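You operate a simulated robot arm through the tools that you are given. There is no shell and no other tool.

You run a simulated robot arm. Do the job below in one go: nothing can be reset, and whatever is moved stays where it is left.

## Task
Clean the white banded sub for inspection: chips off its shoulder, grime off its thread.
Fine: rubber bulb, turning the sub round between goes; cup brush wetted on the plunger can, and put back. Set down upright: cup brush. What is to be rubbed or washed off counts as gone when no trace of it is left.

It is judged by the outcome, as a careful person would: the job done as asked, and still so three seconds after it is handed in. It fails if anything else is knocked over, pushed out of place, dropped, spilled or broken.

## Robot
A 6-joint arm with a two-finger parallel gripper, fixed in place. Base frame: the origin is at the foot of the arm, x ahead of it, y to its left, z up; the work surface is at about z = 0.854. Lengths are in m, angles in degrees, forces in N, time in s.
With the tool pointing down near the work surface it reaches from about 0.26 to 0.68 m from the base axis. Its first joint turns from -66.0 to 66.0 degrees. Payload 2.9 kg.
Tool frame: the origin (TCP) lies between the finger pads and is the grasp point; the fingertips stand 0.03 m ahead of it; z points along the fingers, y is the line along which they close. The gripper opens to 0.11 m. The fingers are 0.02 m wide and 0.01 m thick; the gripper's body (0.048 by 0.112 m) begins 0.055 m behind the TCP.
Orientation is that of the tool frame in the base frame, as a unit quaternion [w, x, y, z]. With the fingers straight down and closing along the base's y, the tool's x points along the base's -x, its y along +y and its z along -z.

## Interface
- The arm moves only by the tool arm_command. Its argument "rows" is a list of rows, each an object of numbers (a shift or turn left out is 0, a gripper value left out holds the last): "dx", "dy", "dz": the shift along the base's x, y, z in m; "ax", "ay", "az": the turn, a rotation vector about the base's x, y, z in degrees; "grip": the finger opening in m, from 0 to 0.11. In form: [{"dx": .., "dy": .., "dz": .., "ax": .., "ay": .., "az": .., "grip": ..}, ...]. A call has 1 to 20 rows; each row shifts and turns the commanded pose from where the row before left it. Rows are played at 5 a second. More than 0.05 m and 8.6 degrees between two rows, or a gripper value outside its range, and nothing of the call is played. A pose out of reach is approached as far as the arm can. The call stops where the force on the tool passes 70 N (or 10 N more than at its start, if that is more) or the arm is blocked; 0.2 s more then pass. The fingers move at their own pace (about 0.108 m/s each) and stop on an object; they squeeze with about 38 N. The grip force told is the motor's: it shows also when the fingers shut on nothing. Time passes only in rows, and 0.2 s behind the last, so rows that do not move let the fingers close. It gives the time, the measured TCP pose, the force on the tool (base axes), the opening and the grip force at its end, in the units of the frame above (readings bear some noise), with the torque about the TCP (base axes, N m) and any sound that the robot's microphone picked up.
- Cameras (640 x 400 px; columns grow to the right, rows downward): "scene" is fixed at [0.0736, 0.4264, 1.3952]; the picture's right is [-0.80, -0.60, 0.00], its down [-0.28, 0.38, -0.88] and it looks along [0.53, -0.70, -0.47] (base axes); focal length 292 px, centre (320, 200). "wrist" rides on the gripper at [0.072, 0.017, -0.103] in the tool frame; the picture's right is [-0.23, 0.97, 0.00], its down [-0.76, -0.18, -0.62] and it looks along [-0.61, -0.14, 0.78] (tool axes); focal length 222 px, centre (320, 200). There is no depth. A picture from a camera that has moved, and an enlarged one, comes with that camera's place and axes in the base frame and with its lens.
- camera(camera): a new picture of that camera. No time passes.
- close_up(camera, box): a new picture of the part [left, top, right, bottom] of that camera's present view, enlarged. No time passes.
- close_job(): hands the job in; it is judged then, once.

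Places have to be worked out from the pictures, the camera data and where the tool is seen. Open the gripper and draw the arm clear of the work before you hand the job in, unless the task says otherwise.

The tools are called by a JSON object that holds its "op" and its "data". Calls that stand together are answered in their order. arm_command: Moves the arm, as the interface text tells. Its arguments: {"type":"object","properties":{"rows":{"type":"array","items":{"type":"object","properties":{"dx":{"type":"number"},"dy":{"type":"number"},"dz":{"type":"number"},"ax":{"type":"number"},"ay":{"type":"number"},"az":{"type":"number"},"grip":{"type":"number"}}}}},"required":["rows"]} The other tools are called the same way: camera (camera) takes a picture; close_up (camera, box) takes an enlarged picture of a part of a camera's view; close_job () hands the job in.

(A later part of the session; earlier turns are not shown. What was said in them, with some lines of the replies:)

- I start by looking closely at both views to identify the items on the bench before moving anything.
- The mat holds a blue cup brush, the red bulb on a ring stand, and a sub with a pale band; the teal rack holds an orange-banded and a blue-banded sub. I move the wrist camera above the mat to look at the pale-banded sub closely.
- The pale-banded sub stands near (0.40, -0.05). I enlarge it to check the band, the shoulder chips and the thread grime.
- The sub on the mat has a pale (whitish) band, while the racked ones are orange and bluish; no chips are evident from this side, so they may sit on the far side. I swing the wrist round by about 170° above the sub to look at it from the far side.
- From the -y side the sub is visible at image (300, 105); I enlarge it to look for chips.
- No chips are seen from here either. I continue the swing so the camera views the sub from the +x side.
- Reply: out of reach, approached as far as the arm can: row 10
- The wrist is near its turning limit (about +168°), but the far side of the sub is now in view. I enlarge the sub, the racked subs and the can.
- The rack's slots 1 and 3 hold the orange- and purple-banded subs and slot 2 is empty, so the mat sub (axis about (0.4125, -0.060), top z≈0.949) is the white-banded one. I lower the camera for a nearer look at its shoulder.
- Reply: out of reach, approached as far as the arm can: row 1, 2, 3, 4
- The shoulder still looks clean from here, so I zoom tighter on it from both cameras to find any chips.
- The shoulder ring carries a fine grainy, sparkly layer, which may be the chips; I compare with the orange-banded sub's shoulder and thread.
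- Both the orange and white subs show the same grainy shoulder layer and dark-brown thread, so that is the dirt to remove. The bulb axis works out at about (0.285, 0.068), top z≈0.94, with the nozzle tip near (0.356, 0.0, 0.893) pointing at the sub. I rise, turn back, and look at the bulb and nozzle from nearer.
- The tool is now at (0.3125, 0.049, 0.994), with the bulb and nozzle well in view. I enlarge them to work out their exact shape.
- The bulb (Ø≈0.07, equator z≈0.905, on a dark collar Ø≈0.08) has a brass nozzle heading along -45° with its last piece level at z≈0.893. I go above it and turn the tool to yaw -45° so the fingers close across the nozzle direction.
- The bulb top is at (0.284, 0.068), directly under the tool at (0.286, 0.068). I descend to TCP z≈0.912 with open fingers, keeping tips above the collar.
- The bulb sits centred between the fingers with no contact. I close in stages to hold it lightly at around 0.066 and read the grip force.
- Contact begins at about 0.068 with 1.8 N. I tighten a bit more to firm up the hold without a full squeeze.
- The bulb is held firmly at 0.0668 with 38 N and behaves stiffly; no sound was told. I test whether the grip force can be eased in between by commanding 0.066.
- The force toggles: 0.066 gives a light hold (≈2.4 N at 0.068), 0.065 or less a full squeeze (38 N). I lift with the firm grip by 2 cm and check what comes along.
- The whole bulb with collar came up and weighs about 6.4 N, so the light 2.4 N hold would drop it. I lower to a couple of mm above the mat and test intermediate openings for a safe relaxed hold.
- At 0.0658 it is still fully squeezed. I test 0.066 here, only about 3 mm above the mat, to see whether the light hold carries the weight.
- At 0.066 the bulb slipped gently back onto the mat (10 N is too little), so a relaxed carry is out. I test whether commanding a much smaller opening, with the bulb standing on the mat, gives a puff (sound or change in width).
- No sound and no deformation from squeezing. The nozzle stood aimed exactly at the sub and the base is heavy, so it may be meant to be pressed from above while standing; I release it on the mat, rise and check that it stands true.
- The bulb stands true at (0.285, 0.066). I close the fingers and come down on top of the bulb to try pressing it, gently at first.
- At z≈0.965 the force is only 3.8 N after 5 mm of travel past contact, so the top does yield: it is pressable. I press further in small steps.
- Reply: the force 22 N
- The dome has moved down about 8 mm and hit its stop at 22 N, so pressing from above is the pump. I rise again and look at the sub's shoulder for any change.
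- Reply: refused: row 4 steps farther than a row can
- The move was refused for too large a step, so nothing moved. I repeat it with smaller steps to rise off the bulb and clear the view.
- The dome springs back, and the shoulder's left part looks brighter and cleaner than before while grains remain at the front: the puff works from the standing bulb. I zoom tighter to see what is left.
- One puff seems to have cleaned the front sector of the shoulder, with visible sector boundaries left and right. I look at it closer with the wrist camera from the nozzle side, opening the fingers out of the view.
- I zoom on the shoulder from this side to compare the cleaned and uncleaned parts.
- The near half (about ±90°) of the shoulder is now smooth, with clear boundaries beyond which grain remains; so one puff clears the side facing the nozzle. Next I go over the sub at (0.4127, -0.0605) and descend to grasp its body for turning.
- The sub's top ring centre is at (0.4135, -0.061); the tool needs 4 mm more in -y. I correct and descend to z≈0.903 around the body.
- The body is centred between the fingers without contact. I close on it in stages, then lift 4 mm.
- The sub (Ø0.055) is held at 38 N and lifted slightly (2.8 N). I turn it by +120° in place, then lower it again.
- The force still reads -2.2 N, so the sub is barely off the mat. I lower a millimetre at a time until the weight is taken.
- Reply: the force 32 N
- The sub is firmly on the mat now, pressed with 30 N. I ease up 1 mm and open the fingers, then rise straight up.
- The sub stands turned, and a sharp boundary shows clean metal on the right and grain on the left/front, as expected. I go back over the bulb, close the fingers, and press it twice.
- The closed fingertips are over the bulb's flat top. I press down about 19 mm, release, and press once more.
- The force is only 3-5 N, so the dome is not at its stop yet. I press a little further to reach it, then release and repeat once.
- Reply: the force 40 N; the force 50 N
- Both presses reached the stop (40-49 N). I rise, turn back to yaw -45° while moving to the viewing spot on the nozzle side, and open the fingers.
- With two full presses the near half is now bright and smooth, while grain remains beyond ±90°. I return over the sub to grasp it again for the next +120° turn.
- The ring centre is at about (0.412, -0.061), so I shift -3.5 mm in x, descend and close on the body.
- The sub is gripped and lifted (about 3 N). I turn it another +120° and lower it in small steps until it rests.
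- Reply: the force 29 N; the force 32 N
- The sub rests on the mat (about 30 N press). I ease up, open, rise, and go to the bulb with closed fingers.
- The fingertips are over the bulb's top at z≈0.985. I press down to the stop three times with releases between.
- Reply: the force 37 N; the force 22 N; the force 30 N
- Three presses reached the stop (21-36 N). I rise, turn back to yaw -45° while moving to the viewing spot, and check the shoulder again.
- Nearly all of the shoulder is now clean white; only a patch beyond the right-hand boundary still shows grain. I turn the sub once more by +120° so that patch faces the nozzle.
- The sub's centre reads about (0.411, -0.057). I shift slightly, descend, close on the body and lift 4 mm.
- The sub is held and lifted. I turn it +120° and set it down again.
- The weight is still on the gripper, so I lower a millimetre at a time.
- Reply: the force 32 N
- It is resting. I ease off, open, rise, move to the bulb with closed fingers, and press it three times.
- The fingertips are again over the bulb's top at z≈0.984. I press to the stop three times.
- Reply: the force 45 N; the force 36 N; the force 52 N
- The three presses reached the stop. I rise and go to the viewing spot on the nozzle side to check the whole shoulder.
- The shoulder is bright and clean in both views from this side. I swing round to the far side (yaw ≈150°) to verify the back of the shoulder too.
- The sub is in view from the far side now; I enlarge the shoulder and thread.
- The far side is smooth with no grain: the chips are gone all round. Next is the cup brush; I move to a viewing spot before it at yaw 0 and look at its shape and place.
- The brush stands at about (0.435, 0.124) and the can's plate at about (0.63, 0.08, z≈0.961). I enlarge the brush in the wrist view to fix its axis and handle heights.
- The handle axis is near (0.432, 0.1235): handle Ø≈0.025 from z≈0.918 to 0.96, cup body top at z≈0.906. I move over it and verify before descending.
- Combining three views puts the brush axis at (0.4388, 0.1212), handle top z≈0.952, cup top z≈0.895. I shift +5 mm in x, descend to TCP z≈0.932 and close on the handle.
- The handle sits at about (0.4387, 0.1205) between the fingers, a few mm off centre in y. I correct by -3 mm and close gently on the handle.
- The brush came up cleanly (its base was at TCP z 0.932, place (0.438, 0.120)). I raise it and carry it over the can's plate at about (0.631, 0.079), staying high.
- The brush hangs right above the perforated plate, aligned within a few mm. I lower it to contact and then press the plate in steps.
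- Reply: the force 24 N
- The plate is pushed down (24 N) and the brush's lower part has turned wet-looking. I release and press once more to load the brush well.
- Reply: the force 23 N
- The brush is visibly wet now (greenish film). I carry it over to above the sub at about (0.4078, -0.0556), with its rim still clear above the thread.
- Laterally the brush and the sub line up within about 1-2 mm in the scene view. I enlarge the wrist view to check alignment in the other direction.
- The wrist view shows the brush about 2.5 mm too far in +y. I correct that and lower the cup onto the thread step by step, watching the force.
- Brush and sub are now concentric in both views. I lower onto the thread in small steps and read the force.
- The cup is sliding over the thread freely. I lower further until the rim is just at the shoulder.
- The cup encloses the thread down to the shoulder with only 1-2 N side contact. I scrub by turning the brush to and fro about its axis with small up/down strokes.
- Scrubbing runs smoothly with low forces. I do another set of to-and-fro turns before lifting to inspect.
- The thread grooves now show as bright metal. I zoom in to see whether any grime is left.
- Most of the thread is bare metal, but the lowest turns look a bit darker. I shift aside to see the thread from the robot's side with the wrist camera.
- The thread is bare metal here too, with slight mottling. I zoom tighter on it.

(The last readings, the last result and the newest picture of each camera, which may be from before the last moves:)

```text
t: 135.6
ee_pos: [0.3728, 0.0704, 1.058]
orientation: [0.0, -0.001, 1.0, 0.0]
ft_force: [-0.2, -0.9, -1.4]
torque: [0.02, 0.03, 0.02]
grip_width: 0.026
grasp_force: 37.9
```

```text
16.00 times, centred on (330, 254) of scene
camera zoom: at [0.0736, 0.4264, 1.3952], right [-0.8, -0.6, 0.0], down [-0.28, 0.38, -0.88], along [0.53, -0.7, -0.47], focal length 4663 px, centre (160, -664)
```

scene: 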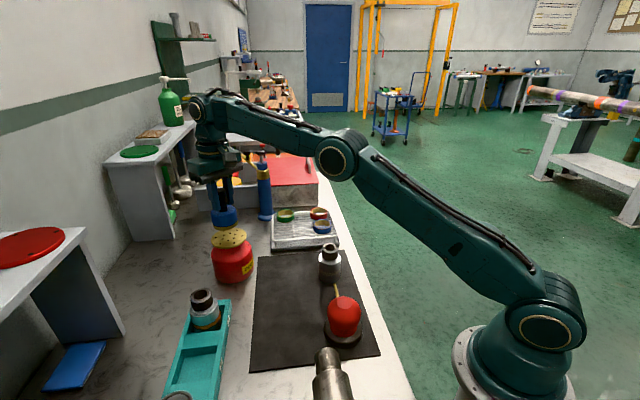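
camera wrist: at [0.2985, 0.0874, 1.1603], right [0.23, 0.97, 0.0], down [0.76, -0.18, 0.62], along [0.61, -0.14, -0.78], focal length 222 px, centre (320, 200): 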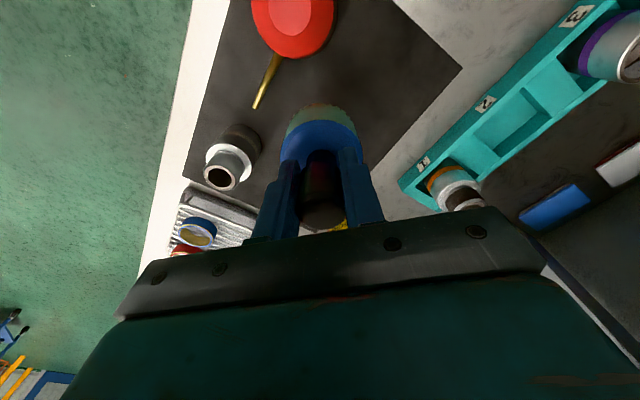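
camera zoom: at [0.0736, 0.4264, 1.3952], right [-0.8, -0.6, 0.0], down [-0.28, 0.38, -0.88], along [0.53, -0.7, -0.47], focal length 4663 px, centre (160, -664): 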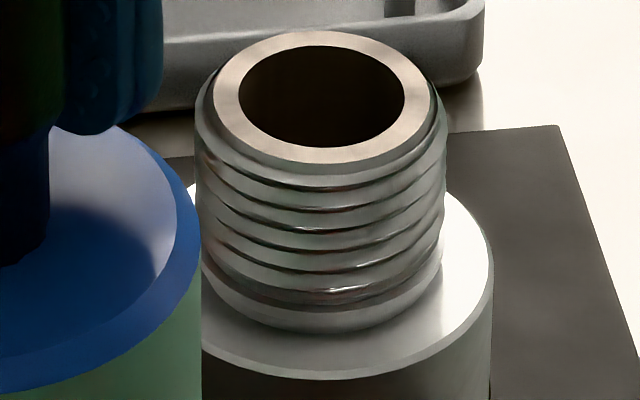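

Only reflections show here, but to leave no trace I go back for a second scrubbing pass. I return above the sub and check concentricity before lowering.

{"op": "arm_command", "data": {"rows": [{"dx": 0.0088, "dy": -0.0319}, {"dx": 0.0088, "dy": -0.0319}, {"dx": 0.0088, "dy": -0.0319}, {"dx": 0.0088, "dy": -0.0319}, {"dz": -0.012}, {}]}}

{"op": "close_up", "data": {"camera": "scene", "box": [310, 215, 350, 285]}}

{"op": "close_up", "data": {"camera": "wrist", "box": [260, 60, 380, 170]}}

```text
t: 137.0
ee_pos: [0.4091, -0.0561, 1.0432]
orientation: [0.001, 0.0, 1.0, 0.001]
ft_force: [0.0, 0.2, -1.3]
torque: [-0.04, -0.03, 0.01]
grip_width: 0.0262
grasp_force: 38.0
```

```text
5.71 times, centred on (330, 250) of scene
camera zoom: at [0.0736, 0.4264, 1.3952], right [-0.8, -0.6, 0.0], down [-0.28, 0.38, -0.88], along [0.53, -0.7, -0.47], focal length 1666 px, centre (263, -86)
```

zoom: 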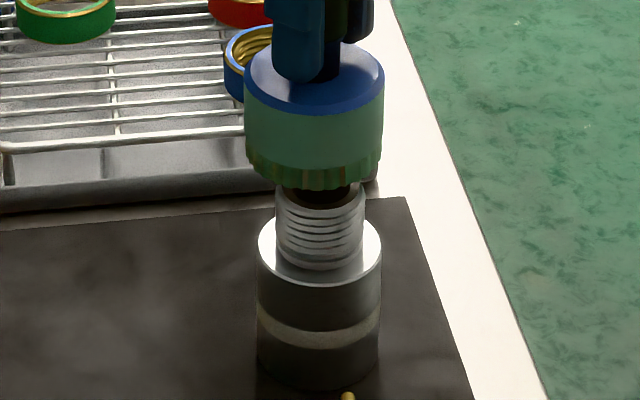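

```text
3.64 times, centred on (320, 115) of wrist
camera zoom: at [0.3354, -0.0387, 1.1472], right [0.22, 0.97, 0.0], down [0.76, -0.18, 0.62], along [0.61, -0.14, -0.78], focal length 808 px, centre (320, 509)
```

zoom: 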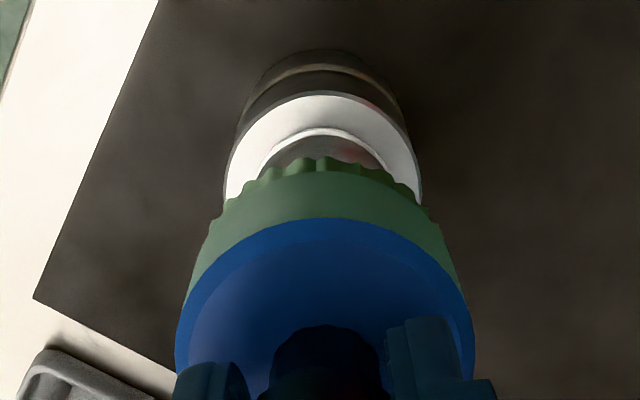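

The brush sits about 2.4 mm off to the left in the scene view, meaning ≈3 mm too far in +x. I correct and lower over the thread again, slightly deeper than before.

{"op": "arm_command", "data": {"rows": [{"dx": -0.003, "dy": 0.0003}, {"dz": -0.01}, {"dz": -0.01}, {"dz": -0.01}, {"dz": -0.008}, {"dz": -0.006}, {}]}}

{"op": "arm_command", "data": {"rows": [{"dz": -0.003}, {}]}}

{"op": "close_up", "data": {"camera": "scene", "box": [310, 215, 350, 285]}}

```text
t: 138.6
ee_pos: [0.4057, -0.0572, 1.0023]
orientation: [-0.001, -0.001, 1.0, 0.0]
ft_force: [0.3, 0.1, -0.4]
torque: [0.01, -0.01, -0.04]
grip_width: 0.0261
grasp_force: 37.9
```

```text
t: 139.2
ee_pos: [0.4044, -0.0562, 1.0008]
orientation: [-0.001, -0.001, 1.0, 0.0]
ft_force: [-0.4, -0.4, -0.7]
torque: [-0.01, 0.02, 0.04]
grip_width: 0.0262
grasp_force: 38.2
```

```text
5.71 times, centred on (330, 250) of scene
camera zoom: at [0.0736, 0.4264, 1.3952], right [-0.8, -0.6, 0.0], down [-0.28, 0.38, -0.88], along [0.53, -0.7, -0.47], focal length 1666 px, centre (263, -86)
```

zoom: 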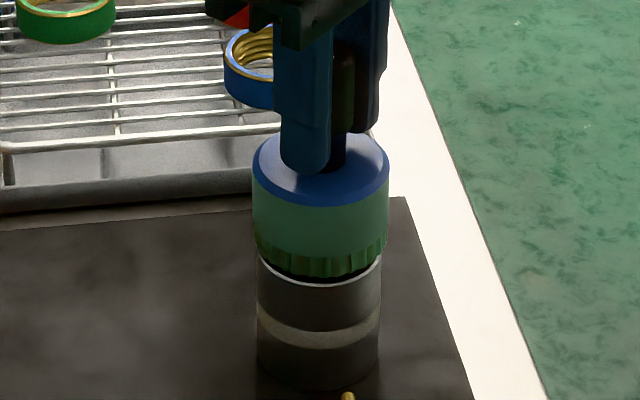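

The cup is over the thread with no side force. I lower about 4 mm more toward the shoulder and check for contact.

{"op": "arm_command", "data": {"rows": [{"dz": -0.002}, {"dz": -0.002}, {}]}}

{"op": "arm_command", "data": {"rows": [{"dz": -0.002}, {}]}}

```text
t: 140.0
ee_pos: [0.4063, -0.0552, 0.994]
orientation: [0.0, -0.002, 1.0, 0.001]
ft_force: [-1.6, 1.7, 4.2]
torque: [0.1, -0.08, 0.03]
grip_width: 0.026
grasp_force: 37.9
```

```text
t: 140.6
ee_pos: [0.4038, -0.0553, 0.9957]
orientation: [0.002, -0.002, 1.0, 0.0]
ft_force: [-6.2, 5.0, 34.1]
torque: [0.29, -0.11, -0.01]
grip_width: 0.0263
grasp_force: 38.0
```

Contact is at z≈0.995 (34 N now), so the cup is fully down. I ease up 2.5 mm and scrub with to-and-fro turns.

{"op": "arm_command", "data": {"rows": [{"dz": 0.0025}, {"az": 8.5}, {"az": 8.5}, {"az": 8.5}, {"az": 8.5, "dz": 0.002}, {"az": 8.5, "dz": -0.002}, {"az": 8.5}, {"az": 8.5}, {"az": -8.5}, {"az": -8.5}, {"az": -8.5}, {"az": -8.5, "dz": 0.002}, {"az": -8.5, "dz": -0.002}, {"az": -8.5}, {"az": -8.5}, {"az": -8.5}, {"az": -8.5}, {"az": -8.5}, {"az": -8.5}, {"az": -8.5}]}}

{"op": "arm_command", "data": {"rows": [{"az": -8.5}, {"az": -8.5}, {"az": 8.5}, {"az": 8.5}, {"az": 8.5, "dz": 0.002}, {"az": 8.5, "dz": 0.002}, {"az": 8.5, "dz": -0.002}, {"az": 8.5, "dz": -0.002}, {"az": 8.5}, {"az": 8.5}, {"az": 8.5}, {"az": 8.5}, {"az": 8.5}, {"az": 8.5}, {"az": 8.5}, {"az": -8.5}, {"az": -8.5}, {"az": -8.5}, {"az": -8.5}, {"az": -8.5}]}}

```text
t: 144.8
ee_pos: [0.4059, -0.0566, 0.9951]
orientation: [0.0, 0.363, 0.932, 0.001]
ft_force: [-0.2, 3.2, 2.9]
torque: [0.39, -0.09, 0.06]
grip_width: 0.0262
grasp_force: 38.4
```

```text
t: 149.0
ee_pos: [0.4046, -0.0573, 0.9961]
orientation: [0.0, -0.074, 0.997, 0.0]
ft_force: [0.4, -0.5, -1.3]
torque: [0.0, 0.03, 0.0]
grip_width: 0.0262
grasp_force: 37.6
```

The second pass is done with low forces. I lift the brush straight up and look at the thread again.

{"op": "arm_command", "data": {"rows": [{"dz": 0.015, "az": -8.5}, {"dz": 0.02}, {"dz": 0.02}, {"dz": 0.015}, {"dx": -0.009, "dy": 0.032}, {"dx": -0.009, "dy": 0.032}, {"dx": -0.009, "dy": 0.032}, {"dx": -0.009, "dy": 0.032}, {}]}}

{"op": "close_up", "data": {"camera": "scene", "box": [316, 240, 344, 265]}}

{"op": "close_up", "data": {"camera": "wrist", "box": [190, 130, 260, 200]}}

```text
t: 151.0
ee_pos: [0.3675, 0.0745, 1.0626]
orientation: [0.0, 0.0, 1.0, 0.001]
ft_force: [0.4, 0.1, -1.4]
torque: [0.01, -0.01, 0.04]
grip_width: 0.0261
grasp_force: 37.9
```

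```text
16.00 times, centred on (330, 252) of scene
camera zoom: at [0.0736, 0.4264, 1.3952], right [-0.8, -0.6, 0.0], down [-0.28, 0.38, -0.88], along [0.53, -0.7, -0.47], focal length 4663 px, centre (160, -640)
```

zoom: 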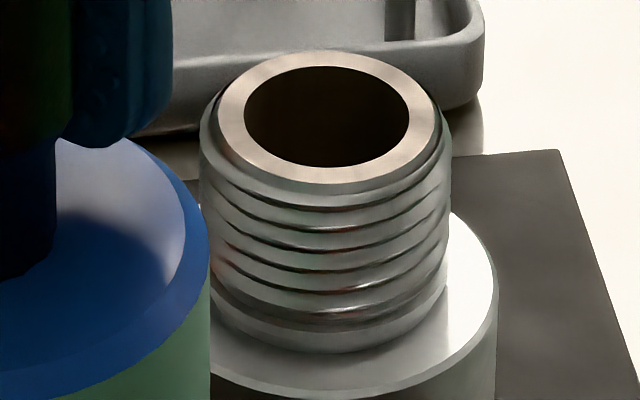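

```text
5.71 times, centred on (225, 165) of wrist
camera zoom: at [0.2943, 0.0909, 1.1662], right [0.23, 0.97, 0.0], down [0.76, -0.18, 0.62], along [0.61, -0.14, -0.78], focal length 1269 px, centre (863, 400)
```

zoom: 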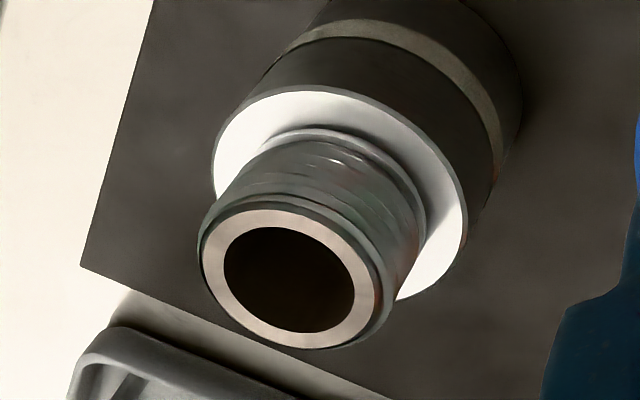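

The look is unchanged from after the first pass: clean metal, no brown left. I now carry the brush back to its place at (0.438, 0.120).

{"op": "arm_command", "data": {"rows": [{"dx": 0.0235, "dy": 0.0152}, {"dx": 0.0235, "dy": 0.0152}, {"dx": 0.0235, "dy": 0.0152}, {"dz": -0.04}, {"dz": -0.04}, {}]}}

{"op": "close_up", "data": {"camera": "scene", "box": [220, 220, 340, 340]}}

```text
t: 152.4
ee_pos: [0.4367, 0.1214, 0.9846]
orientation: [0.0, -0.001, 1.0, 0.0]
ft_force: [-0.4, 0.1, -0.8]
torque: [0.01, -0.01, 0.0]
grip_width: 0.0257
grasp_force: 37.8
```

```text
3.33 times, centred on (280, 280) of scene
camera zoom: at [0.0736, 0.4264, 1.3952], right [-0.8, -0.6, 0.0], down [-0.28, 0.38, -0.88], along [0.53, -0.7, -0.47], focal length 972 px, centre (453, -67)
```

zoom: 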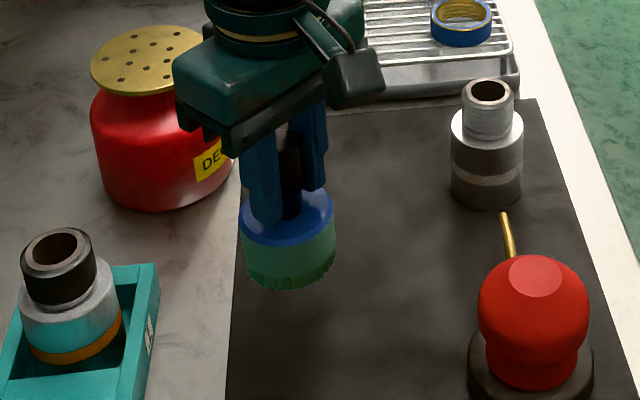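

The brush is over its old place. I lower it slowly to find the mat contact.

{"op": "arm_command", "data": {"rows": [{"dx": 0.001, "dy": -0.001, "dz": -0.02}, {"dz": -0.015}, {"dz": -0.006}, {}]}}

{"op": "arm_command", "data": {"rows": [{"dz": -0.004}, {"dz": -0.003}, {}]}}

{"op": "arm_command", "data": {"rows": [{"dz": -0.002}, {}]}}

```text
t: 153.4
ee_pos: [0.441, 0.1167, 0.9437]
orientation: [0.0, 0.0, 1.0, 0.0]
ft_force: [-0.6, -0.5, -1.6]
torque: [-0.01, -0.02, 0.01]
grip_width: 0.0261
grasp_force: 38.1
```

```text
t: 154.2
ee_pos: [0.4397, 0.1146, 0.9367]
orientation: [0.0, -0.001, 1.0, 0.0]
ft_force: [0.0, 0.2, -1.3]
torque: [0.02, 0.03, 0.02]
grip_width: 0.0262
grasp_force: 38.1
```

```text
t: 154.8
ee_pos: [0.4408, 0.1152, 0.9353]
orientation: [0.0, -0.001, 1.0, 0.0]
ft_force: [0.2, -0.4, -1.5]
torque: [0.02, 0.0, 0.03]
grip_width: 0.0259
grasp_force: 38.0
```

It is still in the air and has drifted a few mm in y; I correct to (0.438, 0.120) and go on lowering a millimetre at a time.

{"op": "arm_command", "data": {"rows": [{"dx": -0.002, "dy": 0.005}, {"dz": -0.001}, {}]}}

{"op": "arm_command", "data": {"rows": [{"dz": -0.0015}, {}]}}

{"op": "arm_command", "data": {"rows": [{"dz": -0.0015}, {}]}}

```text
t: 155.6
ee_pos: [0.4386, 0.1218, 0.9344]
orientation: [0.0, -0.001, 1.0, 0.0]
ft_force: [0.0, 0.5, -1.3]
torque: [0.0, -0.03, 0.03]
grip_width: 0.0259
grasp_force: 38.0
```

```text
t: 156.2
ee_pos: [0.438, 0.1207, 0.9333]
orientation: [0.0, -0.001, 1.0, 0.0]
ft_force: [0.2, -0.2, -0.7]
torque: [0.03, -0.01, -0.03]
grip_width: 0.026
grasp_force: 38.0
```

```text
t: 156.8
ee_pos: [0.4384, 0.1214, 0.9318]
orientation: [0.002, -0.002, 1.0, 0.0]
ft_force: [-8.1, -6.0, 26.9]
torque: [-0.26, -0.23, -0.11]
grip_width: 0.0262
grasp_force: 37.9
```

The brush rests on the mat at z≈0.932, as originally (27 N now). I ease up 1 mm, open the fingers slowly and rise.

{"op": "arm_command", "data": {"rows": [{"dz": 0.001}, {}, {"grip": 0.03}, {"grip": 0.045}, {"grip": 0.07}, {"grip": 0.09}, {}]}}

{"op": "close_up", "data": {"camera": "scene", "box": [220, 220, 340, 340]}}

{"op": "arm_command", "data": {"rows": [{"dz": 0.02}, {"dz": 0.03}, {"dz": 0.04}, {"dz": 0.04}, {}]}}

{"op": "camera", "data": {"camera": "scene"}}

```text
t: 158.4
ee_pos: [0.4384, 0.1206, 0.9311]
orientation: [-0.001, -0.001, 1.0, -0.001]
ft_force: [0.1, 0.3, 1.1]
torque: [0.01, 0.02, 0.02]
grip_width: 0.0901
grasp_force: 0.0
```

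```text
3.33 times, centred on (280, 280) of scene
camera zoom: at [0.0736, 0.4264, 1.3952], right [-0.8, -0.6, 0.0], down [-0.28, 0.38, -0.88], along [0.53, -0.7, -0.47], focal length 972 px, centre (453, -67)
```

zoom: 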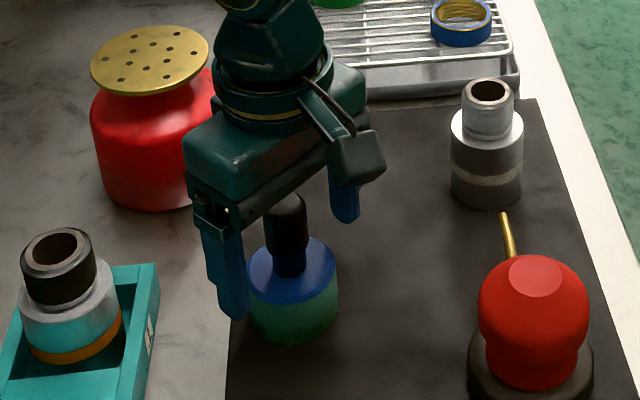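

```text
t: 159.6
ee_pos: [0.4379, 0.12, 1.0579]
orientation: [0.001, -0.001, 1.0, 0.0]
ft_force: [0.2, 0.0, 0.2]
torque: [-0.02, -0.03, -0.03]
grip_width: 0.0902
grasp_force: 0.1
```

```text
taken
```

scene: 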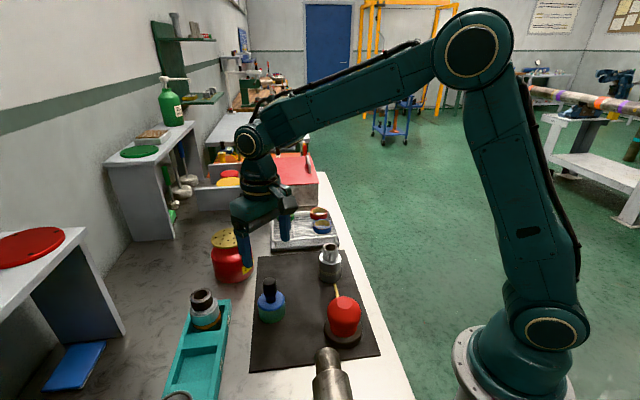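

The brush stands upright in its place. I swing round to the far side of the sub to inspect the thread and shoulder there.

{"op": "arm_command", "data": {"rows": [{"dx": 0.0017, "dy": -0.0135, "dz": -0.0018, "az": 8.5, "grip": 0.11}, {"dx": 0.0017, "dy": -0.0135, "dz": -0.0018, "az": 8.5}, {"dx": 0.0017, "dy": -0.0135, "dz": -0.0018, "az": 8.5}, {"dx": 0.0017, "dy": -0.0135, "dz": -0.0018, "az": 8.5}, {"dx": 0.0017, "dy": -0.0135, "dz": -0.0018, "az": 8.5}, {"dx": 0.0017, "dy": -0.0135, "dz": -0.0018, "az": 8.5}, {"dx": 0.0017, "dy": -0.0135, "dz": -0.0018, "az": 8.5}, {"dx": 0.0017, "dy": -0.0135, "dz": -0.0018, "az": 8.5}, {"dx": 0.0017, "dy": -0.0135, "dz": -0.0018, "az": 8.5}, {"dx": 0.0017, "dy": -0.0135, "dz": -0.0018, "az": 8.5}, {"dx": 0.0017, "dy": -0.0135, "dz": -0.0018, "az": 8.5}, {"dx": 0.0017, "dy": -0.0135, "dz": -0.0018, "az": 8.5}, {"dx": 0.0017, "dy": -0.0135, "dz": -0.0018, "az": 8.5}, {"dx": 0.0017, "dy": -0.0135, "dz": -0.0018, "az": 8.5}, {"dx": 0.0017, "dy": -0.0135, "dz": -0.0018, "az": 8.5}, {"dx": 0.0017, "dy": -0.0135, "dz": -0.0018, "az": 8.5}, {"dx": 0.0017, "dy": -0.0135, "dz": -0.0018, "az": 8.5}, {}]}}

{"op": "camera", "data": {"camera": "wrist"}}

{"op": "close_up", "data": {"camera": "wrist", "box": [300, 145, 360, 222]}}

```text
t: 163.4
ee_pos: [0.4687, -0.1094, 1.0318]
orientation: [0.0, 0.953, -0.302, 0.0]
ft_force: [-0.1, 0.6, -0.5]
torque: [0.02, 0.0, 0.0]
grip_width: 0.11
grasp_force: 0.0
```

```text
taken
camera wrist: at [0.516, -0.1645, 1.1358], right [-0.75, -0.66, 0.0], down [-0.52, 0.58, 0.62], along [-0.41, 0.47, -0.78], focal length 222 px, centre (320, 200)
```

wrist: 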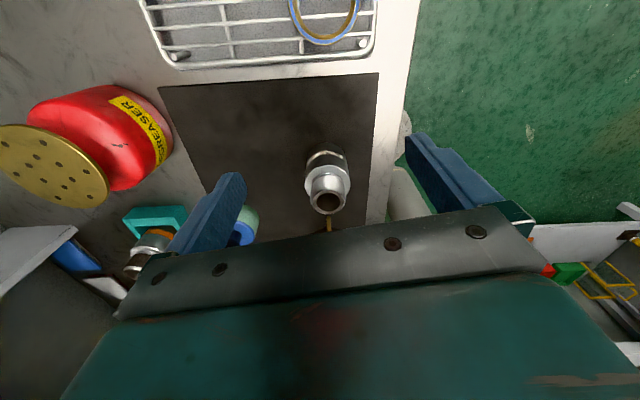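

```text
5.19 times, centred on (330, 184) of wrist
camera zoom: at [0.516, -0.1645, 1.1358], right [-0.75, -0.66, 0.0], down [-0.52, 0.58, 0.62], along [-0.41, 0.47, -0.78], focal length 1154 px, centre (268, 286)
```

zoom: 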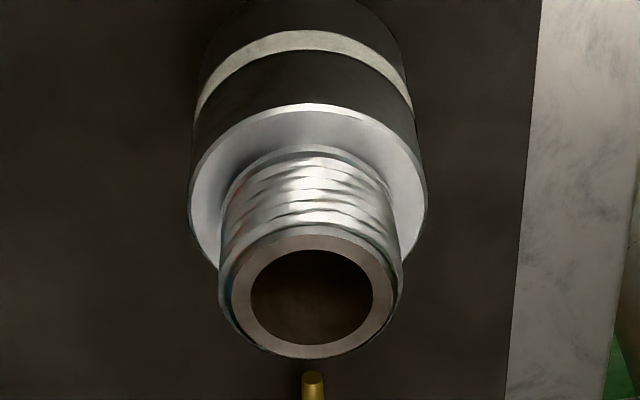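

The far side shows bright bare thread and a clean shoulder. I zoom tighter, then look from the remaining sides on the way back.

{"op": "close_up", "data": {"camera": "wrist", "box": [305, 160, 355, 205]}}

{"op": "arm_command", "data": {"rows": [{"dx": -0.012, "dy": 0.004, "az": -8.5}, {"dx": -0.012, "dy": 0.004, "az": -8.5}, {"dx": -0.012, "dy": 0.004, "az": -8.5}, {"dx": -0.012, "dy": 0.004, "az": -8.5}, {"dx": -0.012, "dy": 0.004, "az": -8.5}, {"dx": -0.012, "dy": 0.004, "az": -8.5}, {"dx": -0.01, "dy": 0.004, "az": -8.5}, {"az": -8.5}, {}]}}

{"op": "camera", "data": {"camera": "wrist"}}

```text
8.89 times, centred on (330, 182) of wrist
camera zoom: at [0.516, -0.1645, 1.1358], right [-0.75, -0.66, 0.0], down [-0.52, 0.58, 0.62], along [-0.41, 0.47, -0.78], focal length 1974 px, centre (231, 356)
```

zoom: 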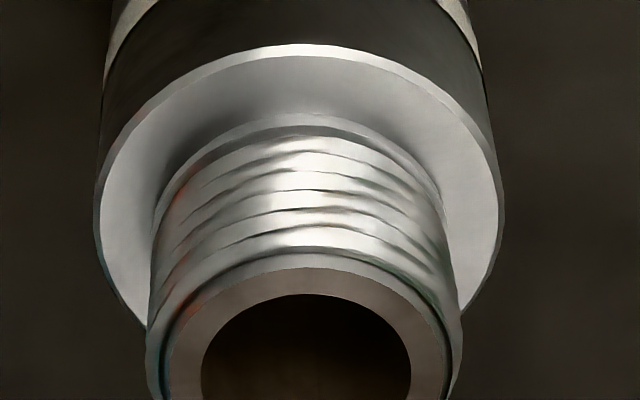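

```text
t: 165.4
ee_pos: [0.3848, -0.0809, 1.0316]
orientation: [0.001, -0.619, 0.785, 0.0]
ft_force: [0.6, -0.5, -0.6]
torque: [-0.01, 0.01, 0.03]
grip_width: 0.1099
grasp_force: 0.1
```

```text
taken
camera wrist: at [0.3501, -0.1468, 1.1345], right [-0.89, 0.45, 0.0], down [0.35, 0.7, 0.62], along [0.28, 0.56, -0.78], focal length 222 px, centre (320, 200)
```

wrist: 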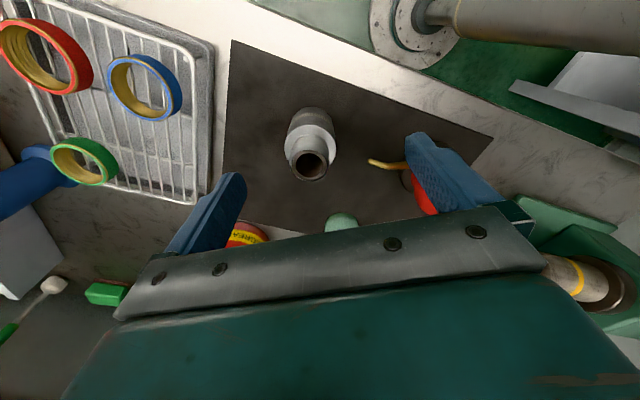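

The thread is bright with no residue on that side; now I enlarge this view from the -y side.

{"op": "close_up", "data": {"camera": "wrist", "box": [280, 100, 345, 185]}}

{"op": "close_up", "data": {"camera": "wrist", "box": [285, 110, 340, 160]}}

```text
4.71 times, centred on (312, 142) of wrist
camera zoom: at [0.3501, -0.1468, 1.1345], right [-0.89, 0.45, 0.0], down [0.35, 0.7, 0.62], along [0.28, 0.56, -0.78], focal length 1045 px, centre (355, 471)
```

zoom: 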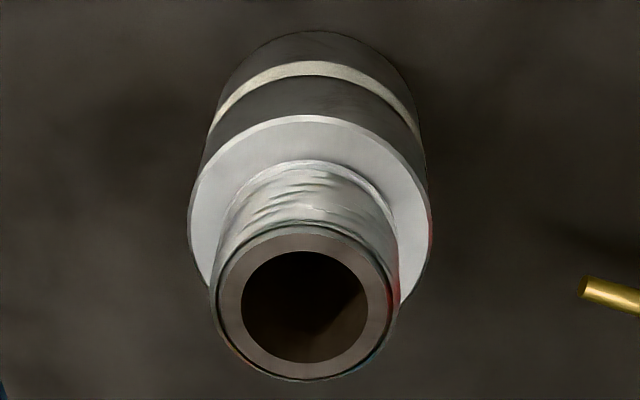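

```text
8.00 times, centred on (312, 135) of wrist
camera zoom: at [0.3501, -0.1468, 1.1345], right [-0.89, 0.45, 0.0], down [0.35, 0.7, 0.62], along [0.28, 0.56, -0.78], focal length 1777 px, centre (380, 720)
```

zoom: 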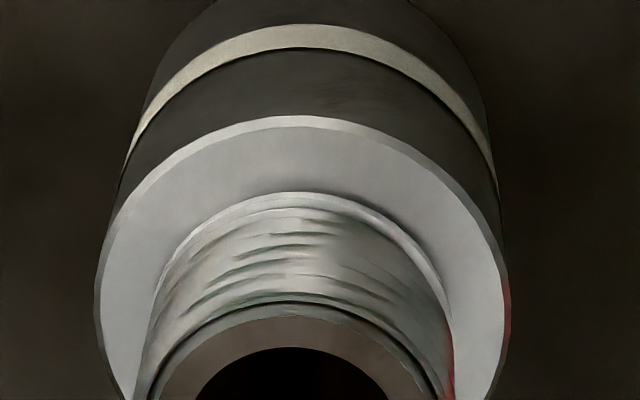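

The whole ring of thread and shoulder is clean from every side. I draw the arm up and clear to its starting area with the gripper open, then take a last look.

{"op": "arm_command", "data": {"rows": [{"dz": 0.03}, {"dz": 0.03, "az": -8.5}, {"dx": -0.0055, "dy": 0.027, "dz": 0.02, "az": -8.5}, {"dx": -0.0055, "dy": 0.03, "dz": 0.02, "az": -8.5}, {"dx": -0.0055, "dy": 0.03, "dz": 0.02, "az": -8.5}, {"dx": -0.0055, "dy": 0.03, "dz": 0.02, "az": -8.5}, {"dx": -0.0055, "dy": 0.03, "dz": 0.02, "az": -8.5}, {"dx": -0.0055, "dy": 0.03, "dz": 0.02, "az": -8.5}, {"dx": -0.0055, "dy": 0.03, "dz": 0.02, "az": -8.5}, {"dx": -0.0055, "dy": 0.03, "dz": 0.02, "az": -8.5}, {"dx": -0.0055, "dy": 0.03, "dz": 0.02}, {}, {}]}}

{"op": "camera", "data": {"camera": "scene"}}

{"op": "close_up", "data": {"camera": "scene", "box": [190, 220, 380, 350]}}

{"op": "camera", "data": {"camera": "wrist"}}

{"op": "close_up", "data": {"camera": "scene", "box": [316, 240, 344, 265]}}

```text
t: 168.2
ee_pos: [0.3384, 0.1872, 1.2717]
orientation: [0.001, -0.001, 1.0, 0.0]
ft_force: [0.8, -0.1, 0.0]
torque: [-0.02, 0.01, 0.02]
grip_width: 0.1099
grasp_force: 0.0
```

```text
taken
```

scene: 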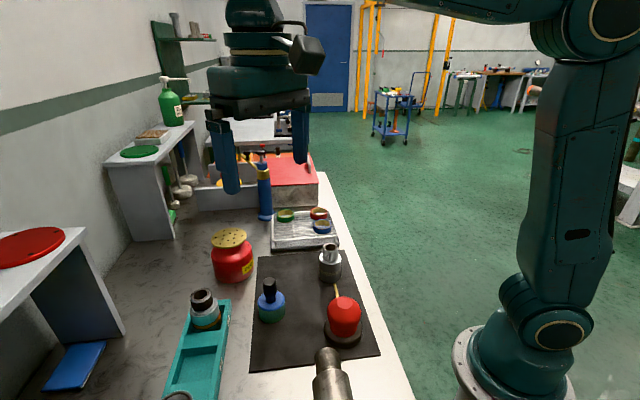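

```text
3.08 times, centred on (285, 285) of scene
camera zoom: at [0.0736, 0.4264, 1.3952], right [-0.8, -0.6, 0.0], down [-0.28, 0.38, -0.88], along [0.53, -0.7, -0.47], focal length 897 px, centre (428, -62)
```

zoom: 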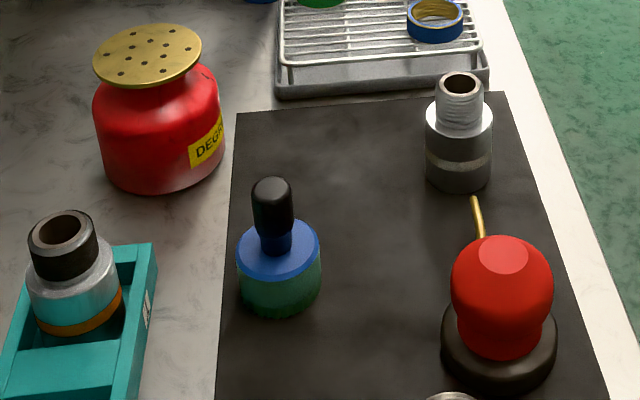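

```text
taken
camera wrist: at [0.2645, 0.2042, 1.3752], right [0.23, 0.97, 0.0], down [0.76, -0.18, 0.62], along [0.61, -0.14, -0.78], focal length 222 px, centre (320, 200)
```

wrist: 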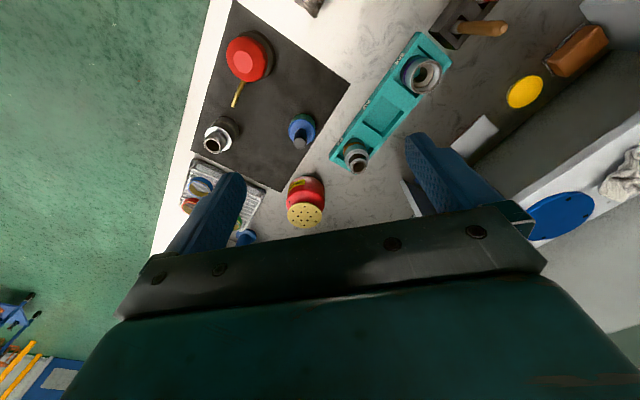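

```text
16.00 times, centred on (330, 252) of scene
camera zoom: at [0.0736, 0.4264, 1.3952], right [-0.8, -0.6, 0.0], down [-0.28, 0.38, -0.88], along [0.53, -0.7, -0.47], focal length 4663 px, centre (160, -640)
```

zoom: 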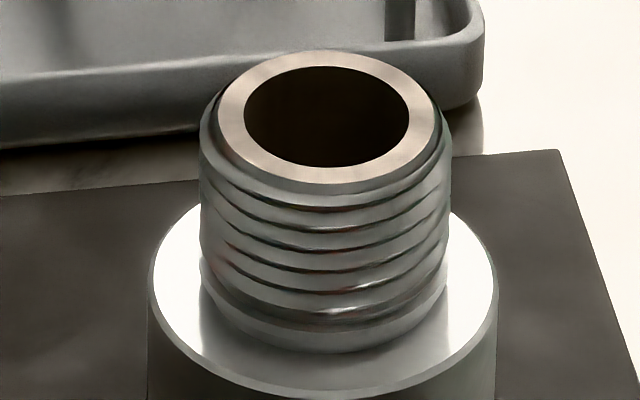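

The sub stands upright with a clean shoulder and bare thread. The brush is upright at its old place, the bulb and can stand where they were, and the arm is clear with the gripper open. I hand the job in.

{"op": "close_job", "data": {}}

```text
The job is handed in.
```

The white banded sub is clean and the job is handed in. From every side I checked, there are no chips on its shoulder and no brown grime left on its thread.

- **Chips:** I blew them off by pressing the standing rubber bulb, turning the sub 120° three times between goes.
- **Grime:** I wetted the cup brush on the plunger can and scrubbed the thread in two passes. The second pass made no visible change.
- **Where things are:** The cup brush stands upright in its old place, still wet. The sub stands on the mat about 5 mm from where it began.
- **Early handling of the bulb:** Before I found that it is pressed from above, I gripped and lifted it. At one point it slipped about 3 mm back onto the mat. It stands where it was, aimed the same way, and I saw no damage.

The arm is drawn clear with the gripper open. The last pictures show nothing else on the bench moved or knocked over.
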